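You operate a simulated robot arm through the tools that you are given. There is no shell and no other tool. Be economical: measure what you need, move in short steps, check, and stop when the job is done.

Carry out the task below with a simulated two-armed robot. There is one attempt and no reset: what you move stays moved.

## Task
Warm the water heater back up to 55 C after the holiday.
Fine: blue inlet lever open and dial on WARM before the heater switch goes on; shut the dial cover; wait till the thermometer reads 55 C; the heater stays on.

It is judged by the outcome, as a careful person would: the job done as asked, and still so three seconds after it is handed in. It fails if anything else is knocked over, pushed out of place, dropped, spilled or broken. A push-on lid holds only when it is set on centred and level and pressed home; a screw cap is set on level and turned clockwise until tight.

## Robot
Two 7-joint arms with two-finger parallel grippers on one trunk, on a base that drives. Base frame: it is fixed to the floor where the robot stands at the start and does not move with it; the origin is under the middle of the robot, x ahead of it, y to its left, z up. Lengths are in m, angles in rad, forces in N, time in s.
The left shoulder is at the start at [-0.082, 0.119, 0.851], the right one opposite. With the tool pointing down near the work surface each hand reaches from about 0.1 to 0.52 m from the robot's upright axis, wherever it stands, measured 20 degrees to its own side. Places, roughly: blue inlet lever [0.6, 0, 1.4]; dial cover [0.2, -0.6, 1.1]; green bleed tap [0.7, 0.1, 1.2]; green socket switch [0.5, -0.3, 1.3]; hardness dial [0.6, -0.4, 1.1]; heater breaker [0.9, 0.5, 1.4]; heater dial [0.2, -0.6, 1.1]; heater switch [0.9, 0.5, 1.1]; pressure knob [0.6, 0, 1]; pump breaker [0.9, 0.4, 1.4]; pump switch [0.9, 0.4, 1.1]; red drain lever [0.2, -0.6, 0.6]; red socket switch [0.6, -0.2, 1.3]; red valve wheel [0.6, 0, 0.8]; sockets breaker [0.8, 0.4, 1.4]; sockets switch [0.9, 0.3, 1.1]. Payload 3.43 kg a hand.
Tool frame (each hand has its own): the origin (TCP) lies between the finger pads and is the grasp point; the fingertips stand 0.03 m ahead of it; z points along the fingers, y is the line along which they close. The gripper opens to 0.094 m. The fingers are 0.028 m wide and 0.01 m thick; the gripper's body (0.05 by 0.096 m) begins 0.055 m behind the TCP.
Orientation is that of the tool frame in the base frame, as a unit quaternion [w, x, y, z]. With the fingers straight down and closing along the base's y, the tool's x points along the base's -x, its y along +y and its z along -z.

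## Interface
- The arms move only by the tool jog_arm. It takes "left_series", "right_series" or both (then of equal length, played together; a hand with none holds still); each is a list of rows, each a list of 7 numbers: the turn, a rotation vector about the base's x, y, z in units of 45 degrees (1.0 is 45 degrees), then the shift along the base's x, y, z in units of 300 mm (1.0 is 300 mm), then the finger opening in m, from 0 to 0.094. In form: [[rx, ry, rz, x, y, z, gripper], ...]. A call has 1 to 10 rows; each row is the pose to reach, as a shift and turn from the pose commanded when the call began. A call with a number of a shift or a turn outside -1 to 1 is refused whole. A row lasts 0.2 s, in which the tool goes at most 0.05 m and 0.15 rad; a call with a longer step from one row to the next is refused whole, and so is a gripper value outside its range. A pose out of reach is approached as far as the arm can. The call stops where the force on the tool passes 50 N (or 10 N more than at its start, if that is more) or the arm is blocked; 0.2 s more then pass. The fingers move at their own pace (about 0.153 m/s each) and stop on an object; they squeeze with about 36 N. The grip force told is the motor's: it shows also when the fingers shut on nothing. Time passes only in rows, and 0.2 s behind the last, so rows that repeat a pose let the fingers close. The reply holds the time, the measured pose of the TCP, the force on the tool along the base axes, the opening and the grip force, in the units named above and with some noise, with the torque about the TCP (base axes, N m) and any sound that the robot's microphone picked up.
- Cameras (640 x 400 px; columns grow to the right, rows downward): "scene" is now at [0.0257, -0.0307, 1.5681]; the picture's right is [-0.39, -0.92, 0.00], its down [-0.68, 0.29, -0.68] and it looks along [0.62, -0.27, -0.74] (base axes); focal length 220 px, centre (320, 200). "left" rides on the left gripper at [0.076, -0.014, -0.103] in its tool frame; the picture's right is [0.18, 0.98, 0.00], its down [-0.75, 0.14, -0.64] and it looks along [-0.63, 0.12, 0.77] (tool axes); focal length 243 px, centre (320, 200). "right" rides on the right gripper at [0.076, 0.014, -0.102] in its tool frame; the picture's right is [-0.18, 0.98, 0.00], its down [-0.75, -0.14, -0.64] and it looks along [-0.63, -0.12, 0.77] (tool axes); focal length 243 px, centre (320, 200). There is no depth. A picture from a camera that has moved, and an enlarged one, comes with that camera's place and axes in the base frame and with its lens. The place of the scene camera against the robot may be out by one fixed shift of up to 0.012 m in any direction.
- get_image(camera): a new picture of that camera. It takes no simulated time.
- move_column(by): slides the trunk up (or, below 0, down) by that many m; the arms and the scene camera ride with it, the base frame stays. It gives what a move gives, with no picture.
- drive_base(legs): drives the robot by 1 to 6 legs, each [ahead, left, turn to the left] in m, m and rad, along the robot's own axes; the way and the turn of a leg run together, so that a leg with both is an arc; at most 1.5 m and 3.142 rad a leg. The arms and the cameras ride along, it lands a little off, and it stops where it bumps. It gives what a move gives.
- pan_tilt(pan, tilt): turns the head with the scene camera to pan (to the left, within 2.496 rad either way) and tilt (down, from -0.506 to 1.204), counted from straight ahead of the robot. It gives what a move gives.
- enlarge(camera, box): a new picture of the part [left, top, right, bottom] of that camera's present view, enlarged. It takes no simulated time.
- sign_off(): hands the job in; it is judged then, once.

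Go step by step. Nothing tells you exact positions but the pictures and the camera data: compare them with the known pose of the tool, close in by small moves and look again before you grip or let go. The budget is 120 turns and 88 pictures, counting those below and the enlarged ones. Unless the task says otherwise, let go and move clear before handing in, and close with one line.

The tools are called after "Emit:" by a JSON object that holds its "fn" and its "kwargs". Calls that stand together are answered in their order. jog_arm: Moves the arms, as the interface text tells. Its arguments: {"type":"object","properties":{"left_series":{"type":"array"},"right_series":{"type":"array"}},"required":[]} The other tools are called the same way: move_column (by) slides the trunk up or down; drive_base (legs) drives the base; pan_tilt (pan, tilt) turns the head that bears the scene camera; get_image (camera) takes a picture; enlarge (camera, box) takes an enlarged picture of a part of a camera's view; sign_off () hands the job in.

At the start:

```text
clock: 0.0
left_tcp_pos: [0.3627, -0.0186, 0.9992]
left_tool_rot: [0.001, -0.001, 1.0, 0.0]
left_ft_force: [-0.2, 0.6, 0.3]
left_ft_torque: [0.01, 0.0, -0.02]
left_width: 0.0941
left_grip_force: 0.0
right_tcp_pos: [0.2767, -0.329, 1.0014]
right_tool_rot: [0.0, 0.001, 1.0, 0.001]
right_ft_force: [0.4, -0.7, 0.5]
right_ft_torque: [0.01, 0.0, -0.01]
right_width: 0.0938
right_grip_force: 0.0
trunk travel left (down, up): [-0.275, 0.06]
robot x, y, heading: [0.0001, -0.0044, -0.006]
head pan, tilt: [-0.403, 0.826]
```

scene: 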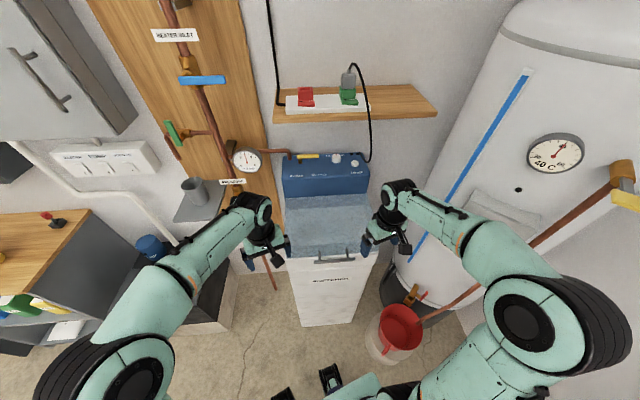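
right: 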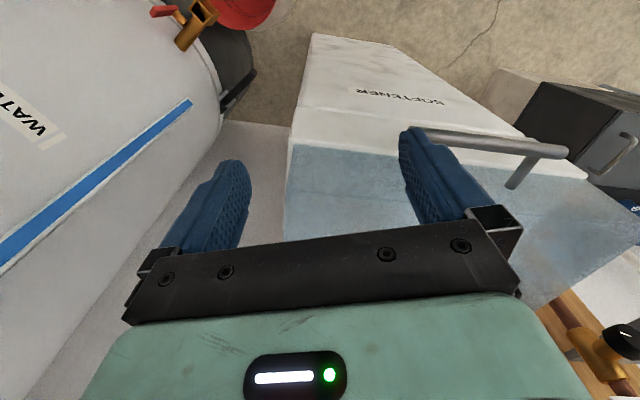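
left: 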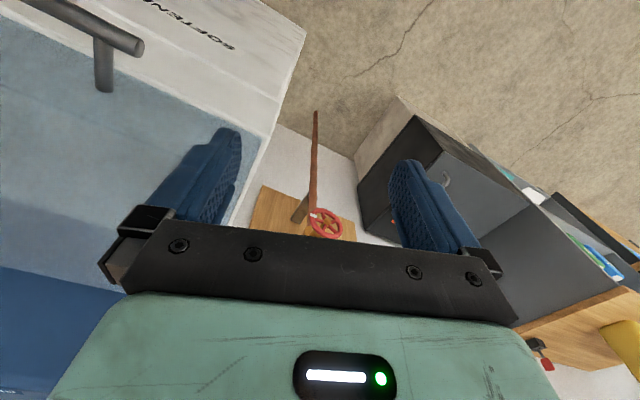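

I see the tank on the right, the softener in the middle and the pipe board with the blue lever on the left. I'll look around with closer views first.

Emit:
{"fn": "enlarge", "kwargs": {"camera": "scene", "box": [400, 60, 640, 260]}}

Emit:
{"fn": "enlarge", "kwargs": {"camera": "scene", "box": [30, 20, 290, 200]}}

```text
2.00 times, centred on (520, 160) of scene
camera zoom: at [0.0257, -0.0307, 1.5681], right [-0.39, -0.92, 0.0], down [-0.68, 0.29, -0.68], along [0.62, -0.27, -0.74], focal length 440 px, centre (-80, 280)
```

zoom: 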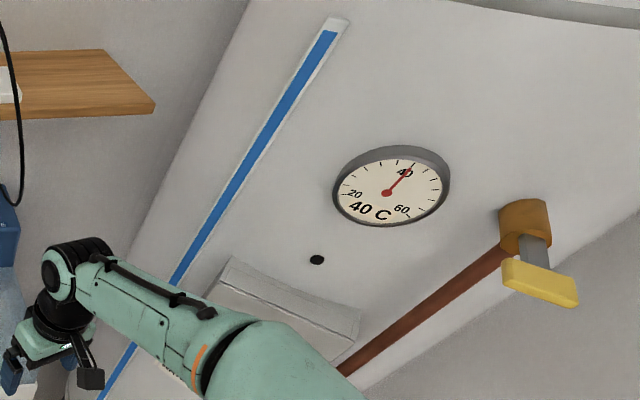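

```text
2.22 times, centred on (160, 110) of scene
camera zoom: at [0.0257, -0.0307, 1.5681], right [-0.39, -0.92, 0.0], down [-0.68, 0.29, -0.68], along [0.62, -0.27, -0.74], focal length 489 px, centre (676, 400)
```

zoom: 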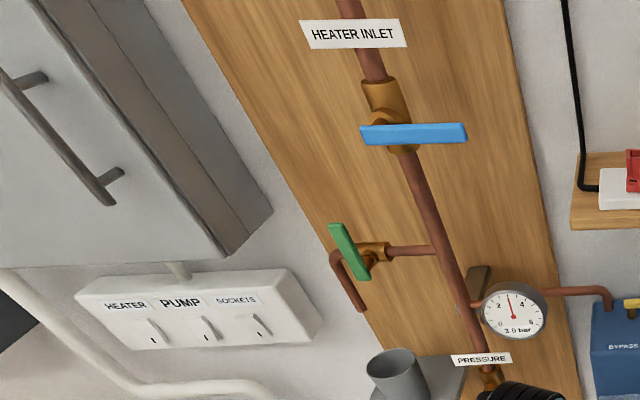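

The blue lever lies across the pipe (shut), and the thermometer reads 40. I'll turn the head to see the dial and then the switches.

Emit:
{"fn": "pan_tilt", "kwargs": {"pan": -1.2, "tilt": 0.7}}

Emit:
{"fn": "get_image", "kwargs": {"camera": "scene"}}

Emit:
{"fn": "pan_tilt", "kwargs": {"pan": 0.35, "tilt": 0.3}}

Emit:
{"fn": "get_image", "kwargs": {"camera": "scene"}}

```text
clock: 1.1
left_tcp_pos: [0.363, -0.0194, 1.0005]
left_tool_rot: [0.001, 0.0, 1.0, 0.0]
left_ft_force: [-0.2, 0.0, 0.2]
left_ft_torque: [0.03, 0.01, 0.02]
left_width: 0.0939
left_grip_force: 0.1
right_tcp_pos: [0.2758, -0.3286, 0.9995]
right_tool_rot: [0.0, 0.0, 1.0, -0.001]
right_ft_force: [-0.4, 0.3, 0.1]
right_ft_torque: [0.01, 0.02, 0.02]
right_width: 0.094
right_grip_force: 0.0
trunk travel left (down, up): [-0.275, 0.06]
robot x, y, heading: [0.0025, -0.0004, 0.004]
head pan, tilt: [-1.201, 0.7]
```

```text
82 pictures are left
camera scene: at [-0.0165, -0.0788, 1.5785], right [-0.93, -0.36, 0.0], down [-0.23, 0.6, -0.76], along [0.28, -0.71, -0.64], focal length 220 px, centre (320, 200)
```

scene: 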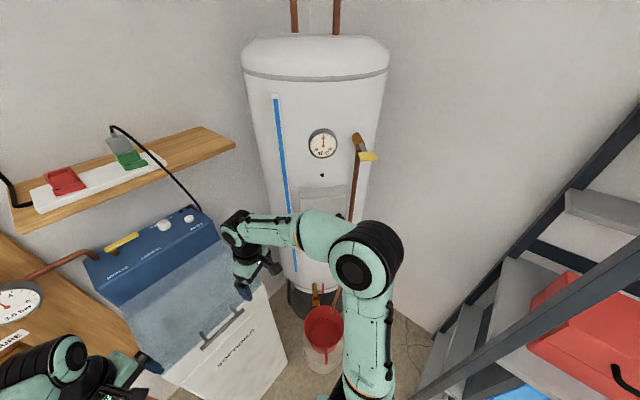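

```text
clock: 2.8
left_tcp_pos: [0.3632, -0.0183, 1.0]
left_tool_rot: [0.001, 0.0, 1.0, 0.001]
left_ft_force: [-0.3, 0.2, 0.3]
left_ft_torque: [0.0, -0.02, 0.02]
left_width: 0.0939
left_grip_force: 0.1
right_tcp_pos: [0.2748, -0.3294, 0.9998]
right_tool_rot: [0.0, 0.0, 1.0, 0.0]
right_ft_force: [-0.1, -0.2, 0.6]
right_ft_torque: [-0.05, 0.0, 0.02]
right_width: 0.0938
right_grip_force: 0.0
trunk travel left (down, up): [-0.275, 0.06]
robot x, y, heading: [0.0016, -0.0006, -0.0]
head pan, tilt: [0.351, 0.3]
```

```text
81 pictures are left
camera scene: at [0.0404, 0.0324, 1.6146], right [0.34, -0.94, 0.0], down [-0.28, -0.1, -0.96], along [0.9, 0.33, -0.3], focal length 220 px, centre (320, 200)
```

scene: 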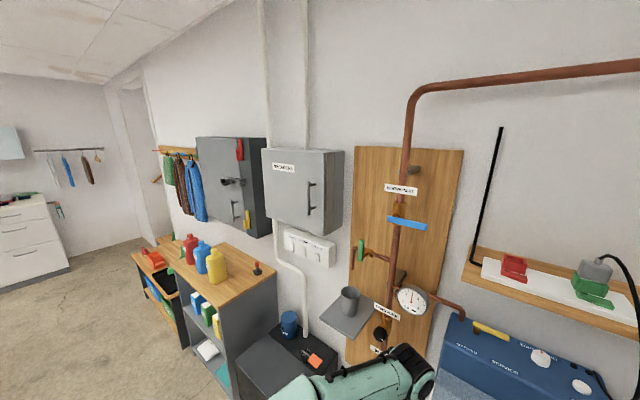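

The wall, the breaker cabinet and the switches are in view. Now a closer look at the tank's dial area and the switch box.

Emit:
{"fn": "enlarge", "kwargs": {"camera": "scene", "box": [250, 130, 450, 255]}}

Emit:
{"fn": "pan_tilt", "kwargs": {"pan": -1.2, "tilt": 0.6}}

Emit:
{"fn": "enlarge", "kwargs": {"camera": "scene", "box": [250, 120, 410, 220]}}

```text
3.20 times, centred on (350, 192) of scene
camera zoom: at [0.0404, 0.0324, 1.6146], right [0.34, -0.94, 0.0], down [-0.28, -0.1, -0.96], along [0.9, 0.33, -0.3], focal length 705 px, centre (224, 224)
```

zoom: 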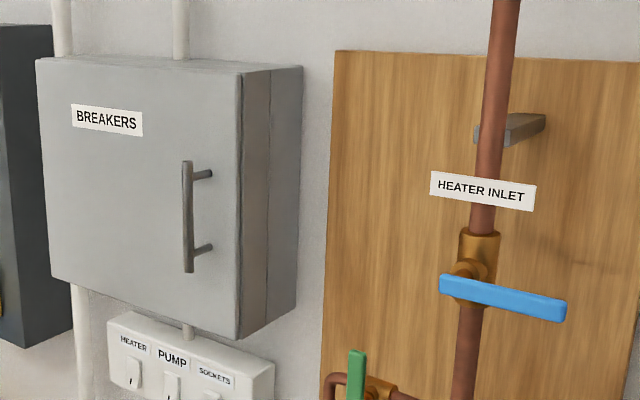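

```text
clock: 4.4
left_tcp_pos: [0.3636, -0.0183, 1.0009]
left_tool_rot: [0.001, 0.0, 1.0, 0.0]
left_ft_force: [-0.4, -0.5, -0.3]
left_ft_torque: [0.01, 0.01, -0.01]
left_width: 0.0938
left_grip_force: 0.1
right_tcp_pos: [0.2752, -0.3294, 1.0003]
right_tool_rot: [0.0, 0.0, 1.0, 0.0]
right_ft_force: [0.3, 0.7, 0.1]
right_ft_torque: [0.0, 0.0, -0.01]
right_width: 0.094
right_grip_force: 0.1
trunk travel left (down, up): [-0.275, 0.06]
robot x, y, heading: [0.0018, -0.0006, 0.0]
head pan, tilt: [-1.201, 0.6]
```

```text
4.00 times, centred on (330, 170) of scene
camera zoom: at [-0.0153, -0.082, 1.5872], right [-0.93, -0.36, 0.0], down [-0.2, 0.53, -0.83], along [0.3, -0.77, -0.56], focal length 881 px, centre (280, 320)
```

zoom: 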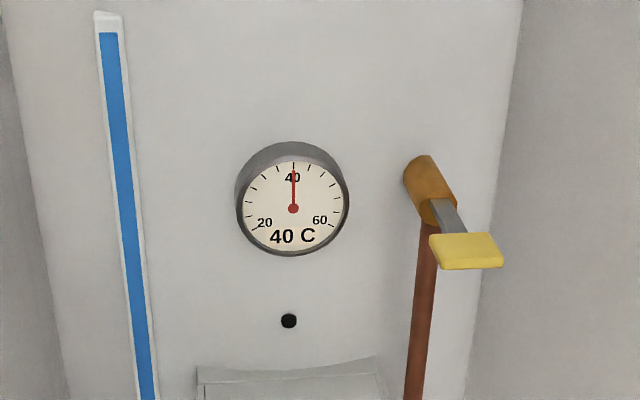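

The lamp on the tank is dark and the dial hides behind the right arm. I'll turn the right hand to point at the tank so its camera shows the dial and cover.

Emit:
{"fn": "jog_arm", "kwargs": {"right_series": [[-0.17, 0, 0, -0.05, 0.05, 0.04, 0.06], [-0.34, 0, 0, -0.1, 0.1, 0.08, 0.03], [-0.51, 0, 0, -0.15, 0.15, 0.12, 0], [-0.68, 0, 0, -0.2, 0.2, 0.16, 0], [-0.85, 0, 0, -0.25, 0.25, 0.2, 0], [-1, 0, 0, -0.3, 0.28, 0.24, 0]]}}

Emit:
{"fn": "jog_arm", "kwargs": {"right_series": [[-0.17, 0, 0, 0, 0.03, 0.04, 0], [-0.34, 0, 0, 0, 0.06, 0.08, 0], [-0.51, 0, 0, 0, 0.09, 0.12, 0], [-0.68, 0, 0, 0, 0.1, 0.16, 0], [-0.85, 0, 0, 0, 0.1, 0.2, 0], [-1, 0, 0, 0, 0.1, 0.24, 0]]}}

Emit:
{"fn": "get_image", "kwargs": {"camera": "right"}}

Emit:
{"fn": "get_image", "kwargs": {"camera": "scene"}}

```text
clock: 5.8
left_tcp_pos: [0.3631, -0.0186, 1.0006]
left_tool_rot: [0.001, 0.0, 1.0, 0.0]
left_ft_force: [-0.2, 0.5, 0.1]
left_ft_torque: [-0.03, -0.01, -0.01]
left_width: 0.0938
left_grip_force: 0.0
right_tcp_pos: [0.1843, -0.2454, 1.073]
right_tool_rot: [0.001, 0.0, 0.923, -0.384]
right_ft_force: [-0.2, 0.1, 0.0]
right_ft_torque: [0.0, 0.01, -0.02]
right_width: 0.0
right_grip_force: 33.1
trunk travel left (down, up): [-0.275, 0.06]
robot x, y, heading: [0.0008, -0.0001, -0.004]
head pan, tilt: [-1.201, 0.6]
```

```text
clock: 7.2
left_tcp_pos: [0.3615, -0.019, 0.9998]
left_tool_rot: [0.001, -0.001, 1.0, 0.0]
left_ft_force: [-1.0, 0.3, -1.4]
left_ft_torque: [0.01, 0.0, 0.01]
left_width: 0.0938
left_grip_force: 0.1
right_tcp_pos: [0.1862, -0.2161, 1.1425]
right_tool_rot: [0.0, -0.004, 0.717, -0.698]
right_ft_force: [0.1, 0.3, 0.5]
right_ft_torque: [-0.03, 0.03, 0.04]
right_width: 0.0
right_grip_force: 32.8
right hand out of reach, approached as far as the arm can: row 3
trunk travel left (down, up): [-0.275, 0.06]
robot x, y, heading: [0.0026, 0.0002, 0.001]
head pan, tilt: [-1.201, 0.6]
```

```text
78 pictures are left
camera right: at [0.1109, -0.1152, 1.1327], right [0.18, 0.03, -0.98], down [0.75, 0.64, 0.16], along [0.64, -0.77, 0.09], focal length 243 px, centre (320, 200)
```

right: 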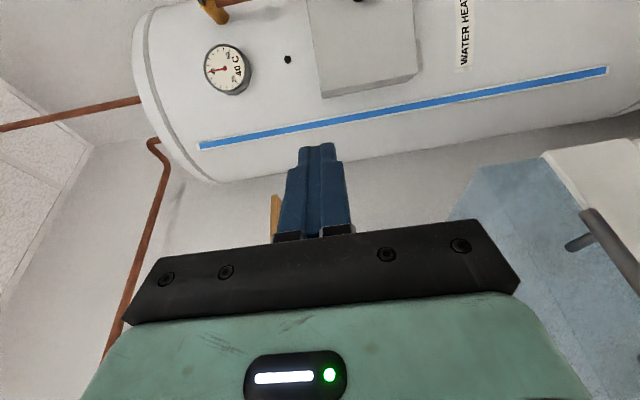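

```text
77 pictures are left
camera scene: at [-0.0171, -0.0815, 1.5871], right [-0.93, -0.36, 0.0], down [-0.2, 0.53, -0.83], along [0.3, -0.77, -0.56], focal length 220 px, centre (320, 200)
```

scene: 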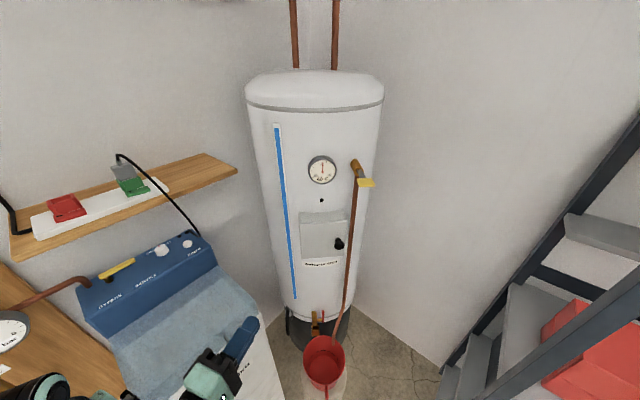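

Emit:
{"fn": "enlarge", "kwargs": {"camera": "scene", "box": [270, 195, 398, 275]}}

```text
5.00 times, centred on (334, 235) of scene
camera zoom: at [-0.0171, -0.0815, 1.5871], right [-0.93, -0.36, 0.0], down [-0.2, 0.53, -0.83], along [0.3, -0.77, -0.56], focal length 1101 px, centre (250, 25)
```

zoom: 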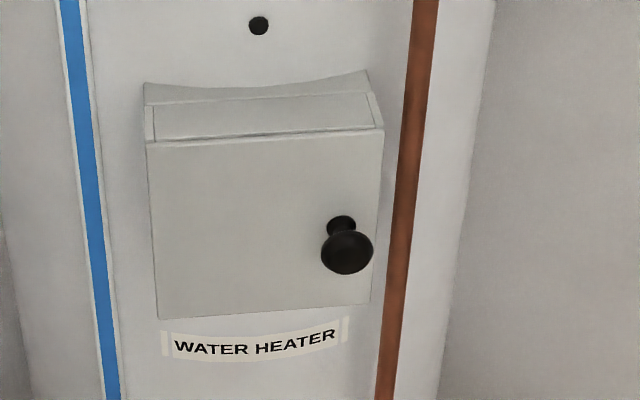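

The dial cover is a small shut door, hinged on its left near (0.24,-0.55), with a black knob near (0.10,-0.57,1.08). It has to be opened to reach the dial. I'll bring the right hand in front of the knob.

Emit:
{"fn": "jog_arm", "kwargs": {"right_series": [[0, 0, 0.1, -0.06, -0.12, -0.03, 0.02], [0, 0, 0.2, -0.12, -0.25, -0.06, 0.05], [0, 0, 0.3, -0.18, -0.37, -0.09, 0.07], [0, 0, 0.4, -0.24, -0.5, -0.12, 0.07], [0, 0, 0.5, -0.3, -0.62, -0.16, 0.07], [0, 0, 0.5, -0.36, -0.73, -0.19, 0.07], [0, 0, 0.5, -0.41, -0.8, -0.217, 0.07]]}}

Emit:
{"fn": "get_image", "kwargs": {"camera": "right"}}

Emit:
{"fn": "get_image", "kwargs": {"camera": "scene"}}

```text
clock: 8.8
left_tcp_pos: [0.3625, -0.0194, 1.0003]
left_tool_rot: [0.001, 0.0, 1.0, 0.0]
left_ft_force: [-0.1, 0.2, -0.6]
left_ft_torque: [0.02, -0.02, -0.03]
left_width: 0.0939
left_grip_force: 0.1
right_tcp_pos: [0.1039, -0.5233, 1.1653]
right_tool_rot: [0.139, -0.139, 0.695, -0.692]
right_ft_force: [-1.0, 0.1, 0.2]
right_ft_torque: [0.02, -0.01, 0.01]
right_width: 0.0703
right_grip_force: 0.1
right hand out of reach, approached as far as the arm can: row 2, 3, 4, 5, 6, 7
trunk travel left (down, up): [-0.275, 0.06]
robot x, y, heading: [-0.0027, 0.0036, 0.003]
head pan, tilt: [-1.201, 0.6]
```

```text
75 pictures are left
camera right: at [-0.0053, -0.4577, 1.153], right [0.17, 0.07, -0.98], down [0.45, 0.88, 0.14], along [0.88, -0.47, 0.12], focal length 243 px, centre (320, 200)
```

right: 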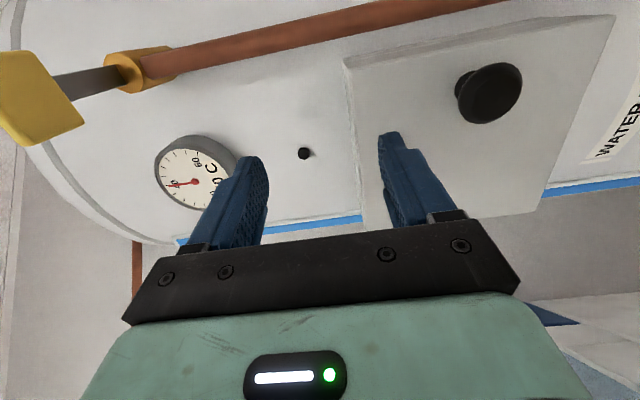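

```text
74 pictures are left
camera scene: at [-0.0159, -0.0833, 1.5871], right [-0.93, -0.36, 0.0], down [-0.2, 0.53, -0.82], along [0.3, -0.77, -0.57], focal length 220 px, centre (320, 200)
```

scene: 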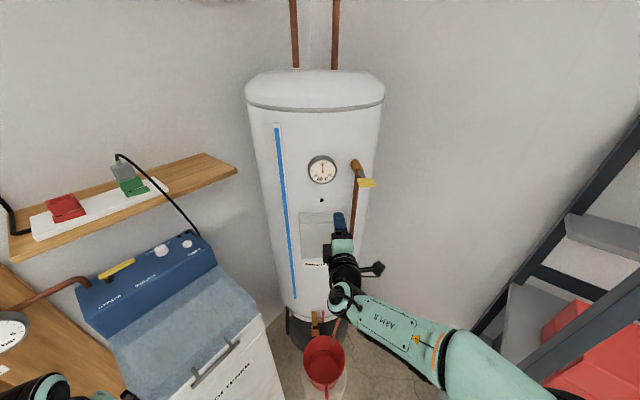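

The arm is cramped here. I'll draw the right hand back, point it straight ahead of the robot, and then turn the base to face the tank.

Emit:
{"fn": "jog_arm", "kwargs": {"right_series": [[0, 0, 0.1, 0.03, 0.16, 0.0, 0.03], [0, 0, 0.2, 0.06, 0.32, 0.0, 0.0], [0, 0, 0.35, 0.15, 0.45, 0.0, 0], [0, 0, 0.5, 0.25, 0.55, 0.0, 0], [0, 0, 0.65, 0.35, 0.65, 0.0, 0], [0, 0, 0.8, 0.45, 0.75, 0, 0], [0, 0, 0.95, 0.5, 0.8, 0, 0]], "left_series": [[0, 0, 0, 0, 0, 0.1, 0.09], [0, 0, 0, 0, 0, 0.2, 0.09], [0, 0, 0, 0, 0, 0.3, 0.05], [0, 0, 0, -0.05, 0.05, 0.3, 0], [0, 0, 0, -0.1, 0.1, 0.3, 0], [0, 0, 0, -0.1, 0.2, 0.3, 0], [0, 0, 0, -0.1, 0.3, 0.3, 0]]}}

```text
clock: 10.4
left_tcp_pos: [0.3313, 0.0721, 1.0895]
left_tool_rot: [0.0, 0.0, 1.0, 0.0]
left_ft_force: [-0.5, -0.2, -0.9]
left_ft_torque: [0.01, -0.02, -0.03]
left_width: 0.0002
left_grip_force: 32.6
right_tcp_pos: [0.2687, -0.2921, 1.1957]
right_tool_rot: [0.382, -0.382, 0.595, -0.595]
right_ft_force: [0.6, 0.4, -0.4]
right_ft_torque: [-0.01, 0.0, -0.04]
right_width: 0.0002
right_grip_force: 32.8
right hand out of reach, approached as far as the arm can: row 1, 2, 3, 4, 5, 6, 7
trunk travel left (down, up): [-0.275, 0.06]
robot x, y, heading: [0.0001, 0.0025, -0.006]
head pan, tilt: [-1.201, 0.6]
```

Emit:
{"fn": "jog_arm", "kwargs": {"right_series": [[0, 0, 0.14, 0.1, 0.03, -0.05, 0], [0, 0, 0.28, 0.2, 0.07, -0.1, 0], [0, 0, 0.42, 0.3, 0.1, -0.15, 0], [0, 0, 0.55, 0.4, 0.15, -0.2, 0]]}}

Emit:
{"fn": "get_image", "kwargs": {"camera": "right"}}

```text
clock: 11.4
left_tcp_pos: [0.3305, 0.0685, 1.0915]
left_tool_rot: [0.001, 0.001, 1.0, 0.002]
left_ft_force: [-0.1, -0.2, 0.8]
left_ft_torque: [0.12, -0.04, 0.02]
left_width: 0.0001
left_grip_force: 32.4
right_tcp_pos: [0.3853, -0.2586, 1.1328]
right_tool_rot: [-0.493, 0.498, -0.503, 0.505]
right_ft_force: [1.9, 9.3, 3.4]
right_ft_torque: [-0.01, 0.26, -0.73]
right_width: 0.0001
right_grip_force: 33.3
trunk travel left (down, up): [-0.275, 0.06]
robot x, y, heading: [-0.0018, -0.0022, 0.003]
head pan, tilt: [-1.201, 0.6]
```

```text
73 pictures are left
camera right: at [0.284, -0.3338, 1.1207], right [0.0, 0.18, -0.98], down [-0.63, 0.77, 0.14], along [0.78, 0.62, 0.11], focal length 243 px, centre (320, 200)
```

right: 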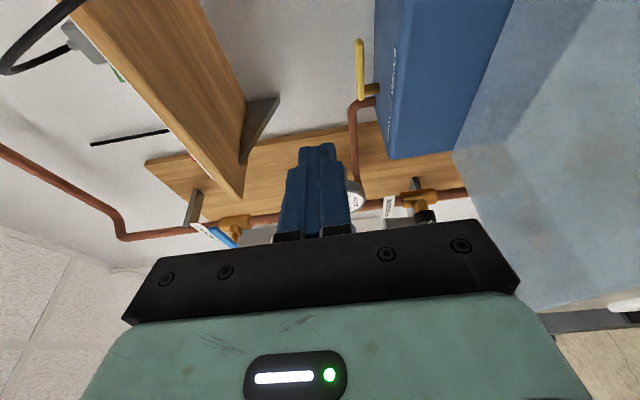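

A small side force shows on the right hand; I'll look before moving on.

Emit:
{"fn": "pan_tilt", "kwargs": {"pan": -0.4, "tilt": 0.95}}

Emit:
{"fn": "get_image", "kwargs": {"camera": "scene"}}

```text
clock: 12.5
left_tcp_pos: [0.3316, 0.0716, 1.0907]
left_tool_rot: [0.001, -0.001, 1.0, -0.001]
left_ft_force: [0.6, -0.3, -0.2]
left_ft_torque: [0.0, -0.01, 0.01]
left_width: 0.0
left_grip_force: 33.1
right_tcp_pos: [0.3872, -0.2623, 1.1313]
right_tool_rot: [0.487, -0.495, 0.51, -0.508]
right_ft_force: [-0.5, -0.1, 0.2]
right_ft_torque: [-0.03, 0.02, 0.01]
right_width: 0.0
right_grip_force: 33.1
trunk travel left (down, up): [-0.275, 0.06]
robot x, y, heading: [0.0017, -0.002, -0.0]
head pan, tilt: [-0.4, 0.949]
```

```text
72 pictures are left
camera scene: at [0.0197, -0.0279, 1.5588], right [-0.39, -0.92, 0.0], down [-0.75, 0.32, -0.58], along [0.54, -0.23, -0.81], focal length 220 px, centre (320, 200)
```

scene: 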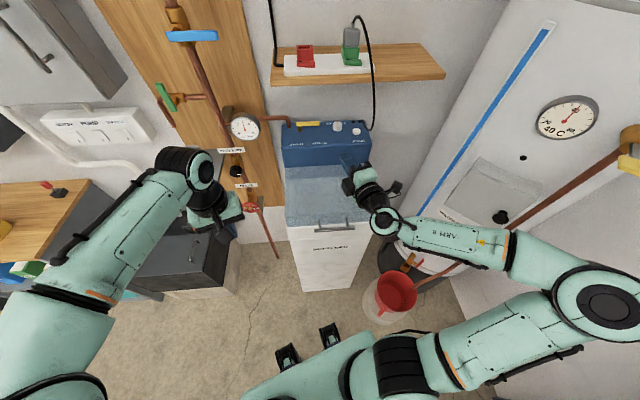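

That was only the arm re-posing. I'll back off a little and turn to face the tank.

Emit:
{"fn": "drive_base", "kwargs": {"legs": [[-0.08, 0, 0], [0, 0, -1.15]]}}

Emit:
{"fn": "pan_tilt", "kwargs": {"pan": 0.0, "tilt": 0.75}}

Emit:
{"fn": "get_image", "kwargs": {"camera": "scene"}}

Emit:
{"fn": "get_image", "kwargs": {"camera": "right"}}

```text
clock: 16.5
left_tcp_pos: [0.1215, -0.2731, 1.091]
left_tool_rot: [0.001, 0.544, 0.839, 0.0]
left_ft_force: [0.2, 0.0, 0.5]
left_ft_torque: [0.0, 0.01, 0.01]
left_width: 0.0002
left_grip_force: 32.8
right_tcp_pos: [-0.1484, -0.456, 1.1365]
right_tool_rot: [-0.148, 0.147, -0.691, 0.692]
right_ft_force: [-0.3, -0.1, 0.3]
right_ft_torque: [0.02, -0.02, -0.02]
right_width: 0.0
right_grip_force: 32.3
trunk travel left (down, up): [-0.275, 0.06]
robot x, y, heading: [-0.0791, -0.0008, -1.15]
head pan, tilt: [-0.4, 0.949]
```

```text
clock: 17.3
left_tcp_pos: [0.1204, -0.2722, 1.0912]
left_tool_rot: [0.0, 0.545, 0.839, -0.001]
left_ft_force: [-1.1, 0.1, -0.4]
left_ft_torque: [-0.02, 0.01, -0.01]
left_width: 0.0
left_grip_force: 32.6
right_tcp_pos: [-0.1483, -0.4556, 1.1352]
right_tool_rot: [0.147, -0.148, 0.692, -0.692]
right_ft_force: [0.2, 0.1, 0.2]
right_ft_torque: [-0.04, 0.01, 0.0]
right_width: 0.0001
right_grip_force: 33.3
trunk travel left (down, up): [-0.275, 0.06]
robot x, y, heading: [-0.0803, 0.0009, -1.151]
head pan, tilt: [0.0, 0.75]
```

```text
71 pictures are left
camera scene: at [-0.0677, -0.0351, 1.5742], right [-0.91, -0.41, 0.0], down [-0.28, 0.62, -0.73], along [0.3, -0.67, -0.68], focal length 220 px, centre (320, 200)
```

scene: 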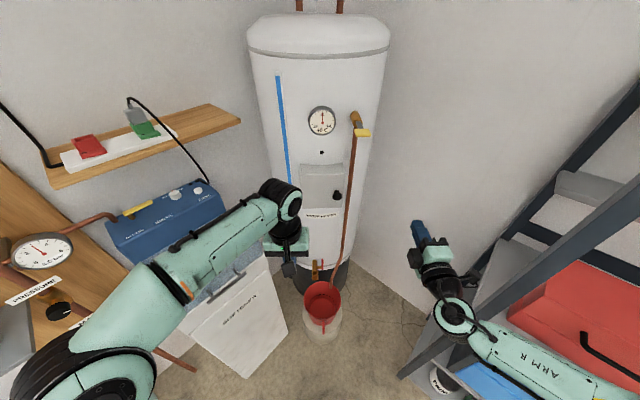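

```text
70 pictures are left
camera right: at [-0.2586, -0.3936, 1.1225], right [0.17, 0.08, -0.98], down [0.43, 0.89, 0.14], along [0.89, -0.44, 0.12], focal length 243 px, centre (320, 200)
```

right: 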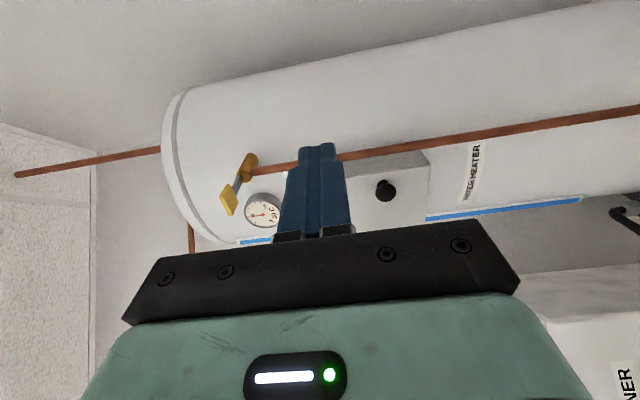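

The knob is triangulated at about (0.111,-0.579,1.066). I move the right hand 0.1 m in front of it with the fingers open.

Emit:
{"fn": "jog_arm", "kwargs": {"right_series": [[0, 0, 0, 0.13, 0.02, -0.05, 0.02], [0, 0, 0, 0.27, 0.03, -0.1, 0.04], [0, 0, 0, 0.4, 0.03, -0.15, 0.06], [0, 0, 0, 0.53, 0.0, -0.2, 0.06], [0, 0, 0, 0.65, -0.05, -0.237, 0.06], [0, 0, 0, 0.727, -0.107, -0.237, 0.06]]}}

Emit:
{"fn": "get_image", "kwargs": {"camera": "right"}}

Emit:
{"fn": "get_image", "kwargs": {"camera": "scene"}}

```text
clock: 18.7
left_tcp_pos: [0.1208, -0.273, 1.0917]
left_tool_rot: [0.0, 0.545, 0.838, 0.0]
left_ft_force: [-0.9, -0.5, 1.2]
left_ft_torque: [-0.03, 0.01, 0.01]
left_width: 0.0
left_grip_force: 33.0
right_tcp_pos: [-0.0073, -0.4547, 1.0867]
right_tool_rot: [-0.147, 0.147, -0.692, 0.692]
right_ft_force: [0.1, 0.2, -0.2]
right_ft_torque: [-0.05, -0.01, -0.04]
right_width: 0.0602
right_grip_force: 0.0
right hand out of reach, approached as far as the arm can: row 4, 5, 6
trunk travel left (down, up): [-0.275, 0.06]
robot x, y, heading: [-0.0779, 0.0008, -1.149]
head pan, tilt: [0.0, 0.75]
```

```text
69 pictures are left
camera right: at [-0.1182, -0.3928, 1.0735], right [0.17, 0.08, -0.98], down [0.43, 0.89, 0.14], along [0.89, -0.44, 0.12], focal length 243 px, centre (320, 200)
```

right: 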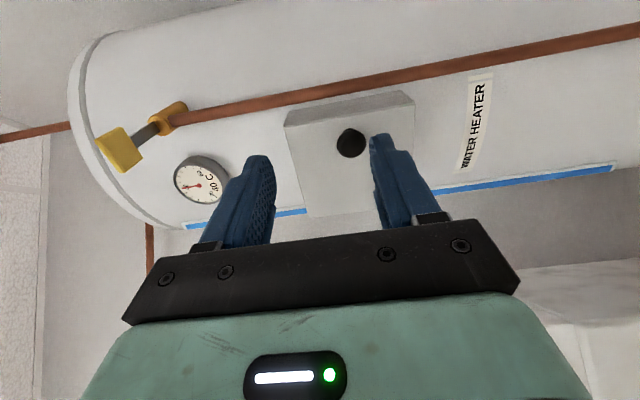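

```text
68 pictures are left
camera scene: at [-0.0671, -0.0354, 1.5743], right [-0.91, -0.41, 0.0], down [-0.28, 0.62, -0.73], along [0.3, -0.67, -0.68], focal length 220 px, centre (320, 200)
```

scene: 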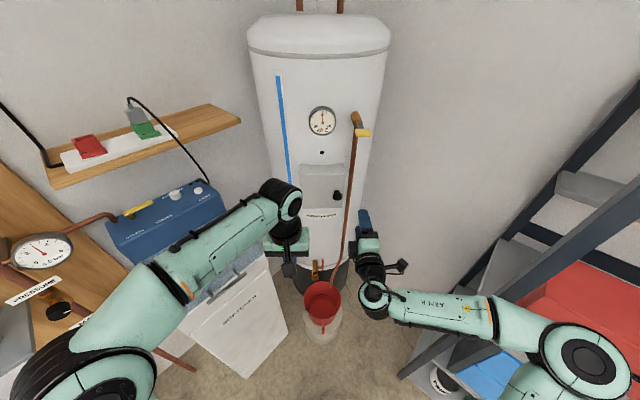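

The right arm can't reach inward that far; turning the base left a bit will put the knob on the right arm's own side.

Emit:
{"fn": "drive_base", "kwargs": {"legs": [[0, 0, 0.38]]}}

Emit:
{"fn": "jog_arm", "kwargs": {"right_series": [[0, 0, -0.16, 0, 0.0, 0, 0.06], [0, 0, -0.32, 0, 0, 0, 0.06], [0, 0, -0.48, 0, 0, 0, 0.06]]}}

```text
clock: 20.3
left_tcp_pos: [0.2059, -0.181, 1.0916]
left_tool_rot: [0.0, 0.38, 0.925, -0.001]
left_ft_force: [0.1, 0.4, 0.2]
left_ft_torque: [0.01, -0.02, -0.01]
left_width: 0.0
left_grip_force: 32.5
right_tcp_pos: [0.1512, -0.3969, 1.0867]
right_tool_rot: [-0.273, 0.272, -0.652, 0.653]
right_ft_force: [0.9, 0.9, -0.5]
right_ft_torque: [-0.02, 0.0, -0.03]
right_width: 0.0602
right_grip_force: 0.2
trunk travel left (down, up): [-0.275, 0.06]
robot x, y, heading: [-0.0795, -0.0011, -0.783]
head pan, tilt: [0.0, 0.75]
```

```text
clock: 21.1
left_tcp_pos: [0.2054, -0.1806, 1.0898]
left_tool_rot: [0.001, 0.381, 0.925, 0.0]
left_ft_force: [0.5, -0.8, -0.9]
left_ft_torque: [-0.05, 0.0, 0.0]
left_width: 0.0
left_grip_force: 32.9
right_tcp_pos: [0.1113, -0.4179, 1.105]
right_tool_rot: [0.201, -0.201, 0.678, -0.677]
right_ft_force: [-0.2, 0.3, -0.5]
right_ft_torque: [-0.01, 0.01, 0.0]
right_width: 0.0597
right_grip_force: 0.1
right hand out of reach, approached as far as the arm can: row 1, 2, 3
trunk travel left (down, up): [-0.275, 0.06]
robot x, y, heading: [-0.0819, 0.0002, -0.787]
head pan, tilt: [0.0, 0.75]
```

The wrist's yaw is limited with this roll. I'll roll the right hand about its pointing axis to a more natural posture and test the reach again.

Emit:
{"fn": "jog_arm", "kwargs": {"right_series": [[0.09, -0.14, 0, 0, 0, 0, 0.06], [0.18, -0.28, 0, 0, 0, 0, 0.06], [0.27, -0.42, 0, 0, 0, 0, 0.06], [0.36, -0.56, 0, 0, 0, 0, 0.06], [0.45, -0.7, 0, 0, 0, 0, 0.06], [0.54, -0.84, 0, 0, 0, 0, 0.06]]}}

Emit:
{"fn": "jog_arm", "kwargs": {"right_series": [[0.09, -0.14, 0, 0, 0, 0, 0.06], [0.18, -0.28, 0, 0, 0, 0, 0.06], [0.27, -0.42, 0, 0, 0, 0, 0.06], [0.36, -0.56, 0, 0, 0, 0, 0.06], [0.45, -0.7, 0, 0, 0, 0, 0.06], [0.54, -0.84, 0, 0, 0, 0, 0.06]]}}

Emit:
{"fn": "jog_arm", "kwargs": {"right_series": [[0, 0, -0.1, 0, 0, 0, 0.06], [0, 0, -0.2, 0, 0, 0, 0.06]]}}

```text
clock: 22.5
left_tcp_pos: [0.2061, -0.1823, 1.0918]
left_tool_rot: [0.001, 0.381, 0.925, 0.0]
left_ft_force: [-0.1, 0.2, 0.9]
left_ft_torque: [-0.03, 0.0, -0.03]
left_width: 0.0001
left_grip_force: 32.8
right_tcp_pos: [0.1103, -0.4173, 1.1065]
right_tool_rot: [0.448, 0.073, 0.702, -0.549]
right_ft_force: [0.2, 0.6, -0.8]
right_ft_torque: [0.03, 0.0, 0.02]
right_width: 0.0598
right_grip_force: 0.2
trunk travel left (down, up): [-0.275, 0.06]
robot x, y, heading: [-0.0839, -0.0003, -0.784]
head pan, tilt: [0.0, 0.75]
```

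```text
clock: 23.9
left_tcp_pos: [0.2063, -0.1818, 1.0911]
left_tool_rot: [0.0, 0.38, 0.925, 0.0]
left_ft_force: [-0.2, -0.3, 0.3]
left_ft_torque: [0.0, -0.03, 0.0]
left_width: 0.0001
left_grip_force: 32.8
right_tcp_pos: [0.1105, -0.4171, 1.1059]
right_tool_rot: [0.623, 0.338, 0.618, -0.341]
right_ft_force: [-0.9, -0.5, -0.4]
right_ft_torque: [0.03, -0.01, -0.03]
right_width: 0.06
right_grip_force: 0.1
trunk travel left (down, up): [-0.275, 0.06]
robot x, y, heading: [-0.0795, -0.0016, -0.785]
head pan, tilt: [0.0, 0.75]
```

```text
clock: 24.5
left_tcp_pos: [0.2043, -0.182, 1.0906]
left_tool_rot: [0.001, 0.381, 0.925, 0.0]
left_ft_force: [0.5, -1.3, 0.1]
left_ft_torque: [-0.01, -0.01, -0.01]
left_width: 0.0001
left_grip_force: 32.2
right_tcp_pos: [0.0776, -0.4342, 1.1098]
right_tool_rot: [0.601, 0.373, 0.598, -0.377]
right_ft_force: [-0.3, -0.5, -0.3]
right_ft_torque: [-0.01, 0.01, 0.01]
right_width: 0.06
right_grip_force: 0.1
right hand out of reach, approached as far as the arm can: row 2
trunk travel left (down, up): [-0.275, 0.06]
robot x, y, heading: [-0.0811, 0.0042, -0.775]
head pan, tilt: [0.0, 0.75]
```

I'll move the base a little farther from the tank and face it again, so the arm has more room.

Emit:
{"fn": "drive_base", "kwargs": {"legs": [[0.01, 0.146, 0], [0, 0, -0.37]]}}

Emit:
{"fn": "get_image", "kwargs": {"camera": "right"}}

Emit:
{"fn": "get_image", "kwargs": {"camera": "scene"}}

```text
clock: 27.5
left_tcp_pos: [0.2281, -0.1781, 1.0906]
left_tool_rot: [0.001, 0.547, 0.837, 0.0]
left_ft_force: [-0.4, 0.4, 0.4]
left_ft_torque: [-0.01, 0.01, 0.0]
left_width: 0.0
left_grip_force: 33.1
right_tcp_pos: [0.0178, -0.3656, 1.109]
right_tool_rot: [0.52, 0.478, 0.517, -0.483]
right_ft_force: [-0.1, 0.4, -0.3]
right_ft_torque: [0.0, 0.03, 0.01]
right_width: 0.0599
right_grip_force: 0.1
trunk travel left (down, up): [-0.275, 0.06]
robot x, y, heading: [0.0282, 0.0946, -1.16]
head pan, tilt: [0.0, 0.75]
```

```text
67 pictures are left
camera right: at [0.0245, -0.2631, 1.0341], right [0.98, 0.08, 0.18], down [-0.19, 0.64, 0.75], along [-0.06, -0.77, 0.64], focal length 243 px, centre (320, 200)
```

right: 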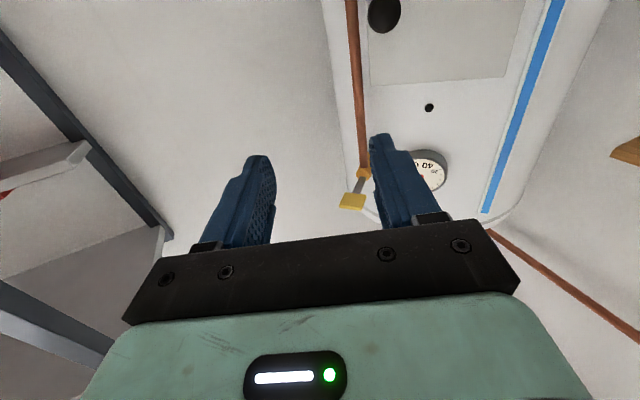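

```text
66 pictures are left
camera scene: at [0.0417, 0.0608, 1.5743], right [-0.92, -0.4, 0.0], down [-0.27, 0.62, -0.73], along [0.29, -0.67, -0.68], focal length 220 px, centre (320, 200)
```

scene: 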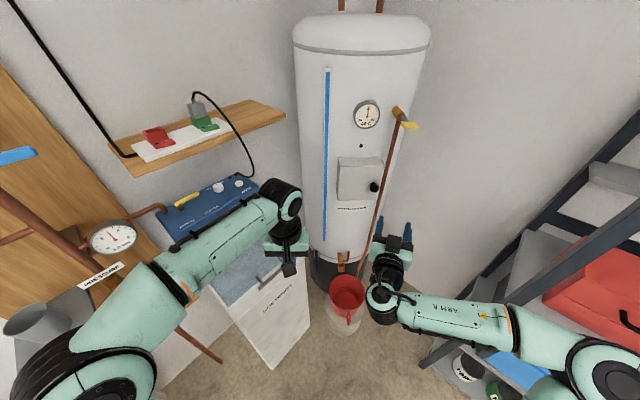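

Emit:
{"fn": "jog_arm", "kwargs": {"right_series": [[0, 0, 0.14, 0.05, -0.1, -0.05, 0.06], [0, 0, 0.28, 0.1, -0.2, -0.1, 0.06], [0, 0, 0.42, 0.15, -0.3, -0.147, 0.06], [0, 0, 0.42, 0.173, -0.407, -0.147, 0.06]]}}

```text
clock: 28.5
left_tcp_pos: [0.2299, -0.18, 1.0902]
left_tool_rot: [-0.001, 0.547, 0.837, 0.001]
left_ft_force: [0.5, 0.0, 0.0]
left_ft_torque: [0.0, 0.02, 0.01]
left_width: 0.0
left_grip_force: 32.7
right_tcp_pos: [0.0664, -0.4927, 1.0884]
right_tool_rot: [0.589, 0.387, 0.595, -0.386]
right_ft_force: [-0.5, 0.6, 0.1]
right_ft_torque: [-0.04, 0.0, 0.04]
right_width: 0.0603
right_grip_force: 0.1
right hand out of reach, approached as far as the arm can: row 3, 4
trunk travel left (down, up): [-0.275, 0.06]
robot x, y, heading: [0.0312, 0.1014, -1.152]
head pan, tilt: [0.0, 0.75]
```

The hand stays too high: the arm can't point level that low, so lowering the trunk should help. I first raise the left hand to keep it clear of the softener.

Emit:
{"fn": "jog_arm", "kwargs": {"left_series": [[0, 0, 0, 0, 0, 0.15, 0], [0, 0, 0, 0, 0, 0.3, 0], [0, 0, 0, 0, 0, 0.45, 0], [0, 0, 0, 0, 0, 0.6, 0]]}}

Emit:
{"fn": "move_column", "kwargs": {"by": -0.2}}

Emit:
{"fn": "jog_arm", "kwargs": {"right_series": [[0, 0, 0, 0, 0, 0.15, 0.06], [0, 0, 0, 0, 0, 0.3, 0.06], [0, 0, 0, 0, 0, 0.45, 0.06], [0, 0, 0, 0.01, 0.0, 0.59, 0.06]]}}

Emit:
{"fn": "get_image", "kwargs": {"camera": "right"}}

```text
clock: 29.5
left_tcp_pos: [0.2257, -0.1806, 1.2247]
left_tool_rot: [0.0, 0.548, 0.837, 0.0]
left_ft_force: [-0.5, 0.2, 0.2]
left_ft_torque: [0.0, 0.03, 0.0]
left_width: 0.0
left_grip_force: 33.0
left hand out of reach, approached as far as the arm can: row 4
right_tcp_pos: [0.0668, -0.4895, 1.0879]
right_tool_rot: [0.59, 0.387, 0.594, -0.386]
right_ft_force: [0.5, -0.1, 0.3]
right_ft_torque: [-0.02, -0.01, 0.04]
right_width: 0.06
right_grip_force: 0.0
trunk travel left (down, up): [-0.275, 0.06]
robot x, y, heading: [0.0316, 0.0958, -1.16]
head pan, tilt: [0.0, 0.75]
```

```text
clock: 31.7
left_tcp_pos: [0.226, -0.1795, 1.0241]
left_tool_rot: [0.001, 0.547, 0.837, -0.001]
left_ft_force: [0.4, 0.0, -0.4]
left_ft_torque: [-0.04, 0.03, -0.02]
left_width: 0.0
left_grip_force: 33.2
right_tcp_pos: [0.0621, -0.4844, 0.8339]
right_tool_rot: [0.563, 0.404, 0.619, -0.37]
right_ft_force: [-0.3, -1.1, 0.9]
right_ft_torque: [0.0, 0.0, 0.02]
right_width: 0.0599
right_grip_force: 0.1
trunk travel left (down, up): [-0.075, 0.26]
robot x, y, heading: [0.0275, 0.0954, -1.159]
head pan, tilt: [0.0, 0.75]
```

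```text
clock: 32.7
left_tcp_pos: [0.2256, -0.1785, 1.0235]
left_tool_rot: [0.001, 0.548, 0.837, -0.001]
left_ft_force: [0.0, -1.2, -0.4]
left_ft_torque: [0.0, 0.0, -0.03]
left_width: 0.0002
left_grip_force: 33.2
right_tcp_pos: [0.0656, -0.4856, 1.009]
right_tool_rot: [0.564, 0.403, 0.619, -0.369]
right_ft_force: [1.0, -1.0, 0.2]
right_ft_torque: [0.01, 0.03, 0.03]
right_width: 0.06
right_grip_force: 0.0
trunk travel left (down, up): [-0.075, 0.26]
robot x, y, heading: [0.0291, 0.0952, -1.156]
head pan, tilt: [0.0, 0.75]
```

```text
65 pictures are left
camera right: at [0.0355, -0.3795, 0.9429], right [0.91, 0.38, 0.18], down [-0.36, 0.47, 0.81], along [0.22, -0.8, 0.56], focal length 243 px, centre (320, 200)
```

right: 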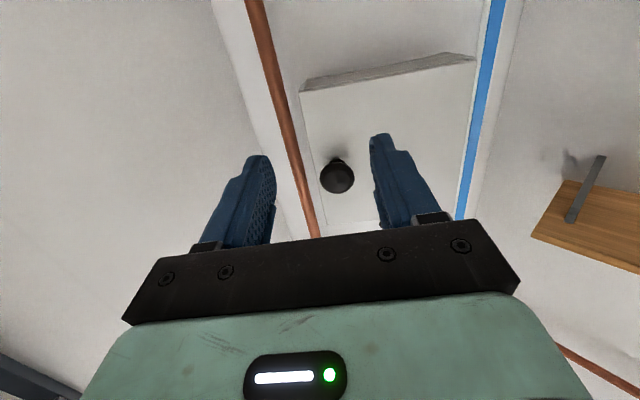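

The knob checks out at (0.113,-0.579,1.063). Now I roll the hand so the fingers close vertically (clear of the copper pipe) and lift it to knob height.

Emit:
{"fn": "jog_arm", "kwargs": {"right_series": [[-0.07, 0.15, 0, 0, 0, 0.03, 0.06], [-0.14, 0.3, 0, 0, 0, 0.06, 0.06], [-0.21, 0.45, 0, 0, 0, 0.09, 0.06], [-0.28, 0.61, 0, 0, 0, 0.12, 0.06], [-0.35, 0.76, 0, 0, 0, 0.15, 0.06], [-0.41, 0.91, 0, 0, 0, 0.18, 0.06]]}}

Emit:
{"fn": "jog_arm", "kwargs": {"right_series": [[-0.07, 0.15, 0, 0, 0, 0, 0.06], [-0.14, 0.3, 0, 0, 0, 0, 0.06], [-0.21, 0.45, 0, 0, 0, 0, 0.06], [-0.28, 0.61, 0, 0, 0, 0, 0.06], [-0.35, 0.76, 0, 0, 0, 0, 0.06], [-0.41, 0.91, 0, 0, 0, 0, 0.06]]}}

Emit:
{"fn": "get_image", "kwargs": {"camera": "right"}}

```text
clock: 34.1
left_tcp_pos: [0.2271, -0.1799, 1.0244]
left_tool_rot: [0.001, 0.546, 0.838, 0.0]
left_ft_force: [0.3, 0.3, 0.6]
left_ft_torque: [0.01, 0.05, -0.01]
left_width: 0.0
left_grip_force: 33.3
right_tcp_pos: [0.0594, -0.4829, 1.0659]
right_tool_rot: [0.368, 0.154, 0.711, -0.579]
right_ft_force: [0.0, -0.5, 0.1]
right_ft_torque: [0.02, 0.04, -0.01]
right_width: 0.0599
right_grip_force: 0.1
right hand out of reach, approached as far as the arm can: row 6
trunk travel left (down, up): [-0.075, 0.26]
robot x, y, heading: [0.0306, 0.0952, -1.162]
head pan, tilt: [0.0, 0.75]
```

```text
clock: 35.5
left_tcp_pos: [0.2261, -0.1799, 1.0246]
left_tool_rot: [0.0, 0.546, 0.838, 0.0]
left_ft_force: [-0.4, 0.2, 0.0]
left_ft_torque: [0.02, 0.01, 0.01]
left_width: 0.0
left_grip_force: 33.1
right_tcp_pos: [0.0604, -0.4838, 1.0669]
right_tool_rot: [-0.116, 0.116, -0.694, 0.701]
right_ft_force: [-0.6, -0.1, 0.1]
right_ft_torque: [0.0, 0.0, 0.02]
right_width: 0.0601
right_grip_force: 0.1
trunk travel left (down, up): [-0.075, 0.26]
robot x, y, heading: [0.0269, 0.0965, -1.158]
head pan, tilt: [0.0, 0.75]
```

```text
64 pictures are left
camera right: at [-0.0437, -0.4121, 1.0527], right [0.18, 0.05, -0.98], down [0.5, 0.85, 0.13], along [0.85, -0.52, 0.12], focal length 243 px, centre (320, 200)
```

right: 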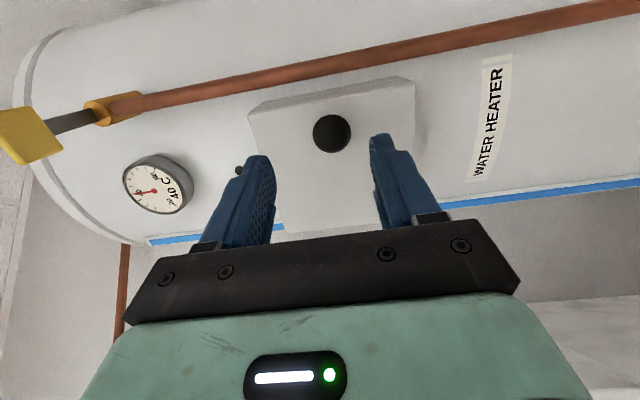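

The hand is aligned; I move in to the knob, stopping a bit short so the tips do not press the door, and close.

Emit:
{"fn": "jog_arm", "kwargs": {"right_series": [[0, 0, 0, 0.05, -0.08, -0.01, 0.06], [0, 0, 0, 0.1, -0.16, -0.017, 0.06], [0, 0, 0, 0.14, -0.22, -0.017, 0.06], [0, 0, 0, 0.17, -0.27, -0.017, 0.06]]}}

Emit:
{"fn": "get_image", "kwargs": {"camera": "right"}}

```text
clock: 36.5
left_tcp_pos: [0.2261, -0.1783, 1.0245]
left_tool_rot: [0.0, 0.546, 0.838, -0.001]
left_ft_force: [-0.5, 0.1, -0.3]
left_ft_torque: [0.02, -0.01, 0.01]
left_width: 0.0002
left_grip_force: 33.3
right_tcp_pos: [0.0602, -0.4839, 1.067]
right_tool_rot: [-0.118, 0.116, -0.694, 0.701]
right_ft_force: [-0.9, -0.2, 0.0]
right_ft_torque: [0.06, -0.02, 0.02]
right_width: 0.06
right_grip_force: 0.2
right hand out of reach, approached as far as the arm can: row 1, 2, 3, 4
trunk travel left (down, up): [-0.075, 0.26]
robot x, y, heading: [0.0303, 0.1008, -1.158]
head pan, tilt: [0.0, 0.75]
```

```text
63 pictures are left
camera right: at [-0.0437, -0.4121, 1.0526], right [0.18, 0.05, -0.98], down [0.5, 0.85, 0.14], along [0.85, -0.52, 0.13], focal length 243 px, centre (320, 200)
```

right: 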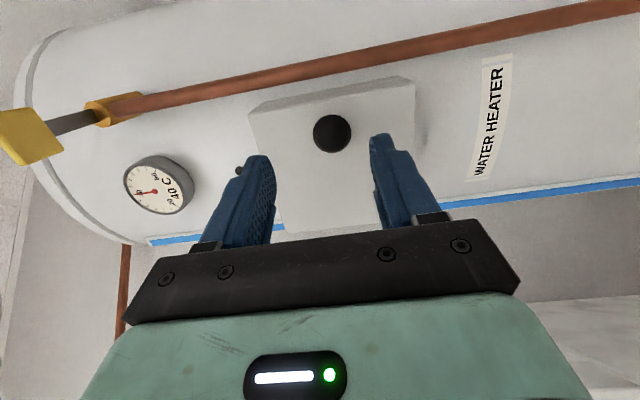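

The arm is at full stretch; I'll pull the hand back a bit and drive the base 0.12 m closer.

Emit:
{"fn": "jog_arm", "kwargs": {"right_series": [[0, 0, 0, -0.06, 0.12, 0, 0.06], [0, 0, 0, -0.12, 0.24, 0, 0.06], [0, 0, 0, -0.15, 0.33, 0, 0.06]]}}

Emit:
{"fn": "drive_base", "kwargs": {"legs": [[0.12, 0, 0]]}}

Emit:
{"fn": "get_image", "kwargs": {"camera": "right"}}

```text
clock: 37.3
left_tcp_pos: [0.2252, -0.1793, 1.0248]
left_tool_rot: [0.001, 0.546, 0.838, 0.0]
left_ft_force: [0.7, -0.1, 0.2]
left_ft_torque: [-0.04, 0.0, 0.0]
left_width: 0.0001
left_grip_force: 32.7
right_tcp_pos: [0.0118, -0.3817, 1.069]
right_tool_rot: [-0.118, 0.115, -0.693, 0.702]
right_ft_force: [0.1, -0.2, -0.2]
right_ft_torque: [0.0, 0.04, 0.01]
right_width: 0.0602
right_grip_force: 0.0
trunk travel left (down, up): [-0.075, 0.26]
robot x, y, heading: [0.0335, 0.0967, -1.159]
head pan, tilt: [0.0, 0.75]
```

```text
clock: 38.5
left_tcp_pos: [0.2737, -0.2912, 1.0252]
left_tool_rot: [0.0, 0.548, 0.837, 0.0]
left_ft_force: [0.7, 0.2, 0.4]
left_ft_torque: [0.0, 0.02, -0.03]
left_width: 0.0001
left_grip_force: 32.9
right_tcp_pos: [0.0582, -0.4923, 1.0689]
right_tool_rot: [-0.117, 0.115, -0.695, 0.7]
right_ft_force: [0.0, -0.4, -1.0]
right_ft_torque: [-0.01, -0.02, -0.01]
right_width: 0.0601
right_grip_force: 0.1
trunk travel left (down, up): [-0.075, 0.26]
robot x, y, heading: [0.0787, -0.0155, -1.164]
head pan, tilt: [0.0, 0.75]
```

```text
62 pictures are left
camera right: at [-0.0456, -0.4215, 1.0549], right [0.18, 0.05, -0.98], down [0.51, 0.85, 0.14], along [0.84, -0.52, 0.13], focal length 243 px, centre (320, 200)
```

right: 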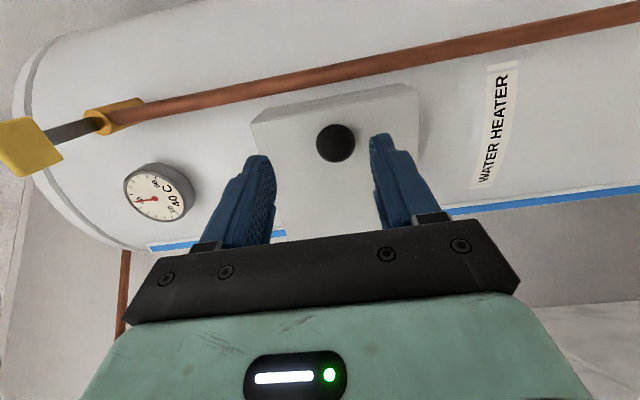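

Emit:
{"fn": "jog_arm", "kwargs": {"right_series": [[0, 0, 0, 0.06, -0.08, -0.01, 0.06], [0, 0, 0, 0.12, -0.17, -0.02, 0.06], [0, 0, 0, 0.177, -0.253, -0.02, 0.06]], "left_series": [[0, 0, 0, -0.05, 0.1, 0.05, 0], [0, 0, 0, -0.1, 0.2, 0.1, 0], [0, 0, 0, -0.15, 0.3, 0.15, 0]]}}

Emit:
{"fn": "get_image", "kwargs": {"camera": "right"}}

Emit:
{"fn": "get_image", "kwargs": {"camera": "scene"}}

```text
clock: 39.3
left_tcp_pos: [0.2314, -0.2076, 1.065]
left_tool_rot: [0.001, 0.551, 0.834, -0.004]
left_ft_force: [1.5, 0.5, -0.2]
left_ft_torque: [-0.04, 0.19, 0.01]
left_width: 0.0
left_grip_force: 32.9
left hand out of reach, approached as far as the arm can: row 3
right_tcp_pos: [0.1055, -0.5661, 1.0609]
right_tool_rot: [-0.114, 0.111, -0.695, 0.701]
right_ft_force: [-21.2, 24.5, -3.0]
right_ft_torque: [1.02, 0.41, 0.04]
right_width: 0.0613
right_grip_force: 1.2
trunk travel left (down, up): [-0.075, 0.26]
robot x, y, heading: [0.0781, -0.0134, -1.163]
head pan, tilt: [0.0, 0.75]
```

```text
61 pictures are left
camera right: at [0.0005, -0.4943, 1.0469], right [0.18, 0.05, -0.98], down [0.51, 0.85, 0.14], along [0.84, -0.53, 0.13], focal length 243 px, centre (320, 200)
```

right: 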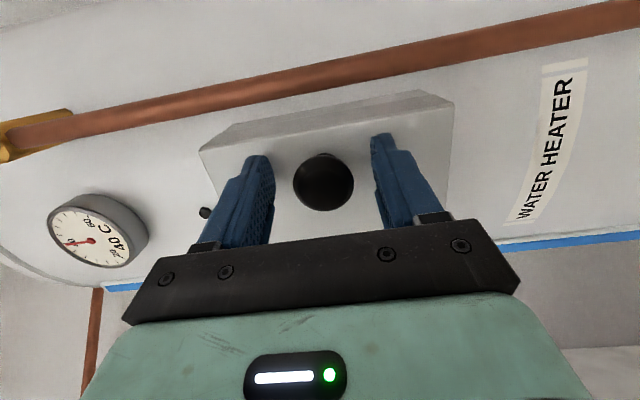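

```text
60 pictures are left
camera scene: at [0.1019, -0.0721, 1.3684], right [-0.92, -0.4, 0.0], down [-0.27, 0.62, -0.73], along [0.29, -0.67, -0.68], focal length 220 px, centre (320, 200)
```

scene: 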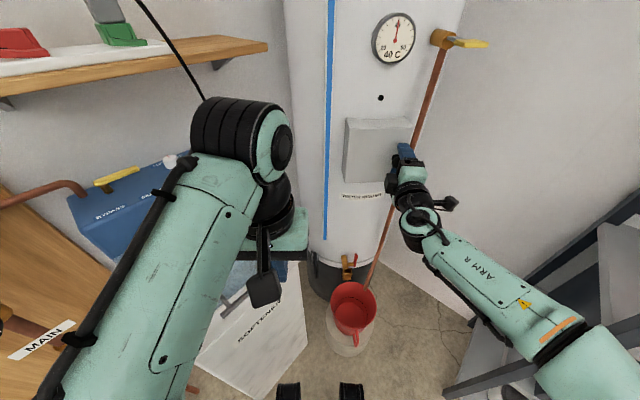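

The fingertips touch the door with the knob between the pads. I ease back 5 mm, close on the knob, then look.

Emit:
{"fn": "jog_arm", "kwargs": {"right_series": [[0, 0, 0, 0.0, 0.02, 0, 0.06], [0, 0, 0, 0.0, 0.02, 0, 0.02], [0, 0, 0, 0.0, 0.02, 0, 0.02], [0, 0, 0, 0.0, 0.02, 0, 0.02]]}}

```text
clock: 40.3
left_tcp_pos: [0.231, -0.2111, 1.0651]
left_tool_rot: [0.002, 0.548, 0.836, -0.001]
left_ft_force: [0.6, 0.7, 0.4]
left_ft_torque: [-0.02, -0.01, 0.02]
left_width: 0.0
left_grip_force: 33.2
right_tcp_pos: [0.1075, -0.5644, 1.0604]
right_tool_rot: [-0.116, 0.114, -0.696, 0.7]
right_ft_force: [-2.9, -0.6, -11.7]
right_ft_torque: [0.03, 0.14, -0.79]
right_width: 0.0335
right_grip_force: 44.7
trunk travel left (down, up): [-0.075, 0.26]
robot x, y, heading: [0.0742, -0.0131, -1.162]
head pan, tilt: [0.0, 0.75]
```

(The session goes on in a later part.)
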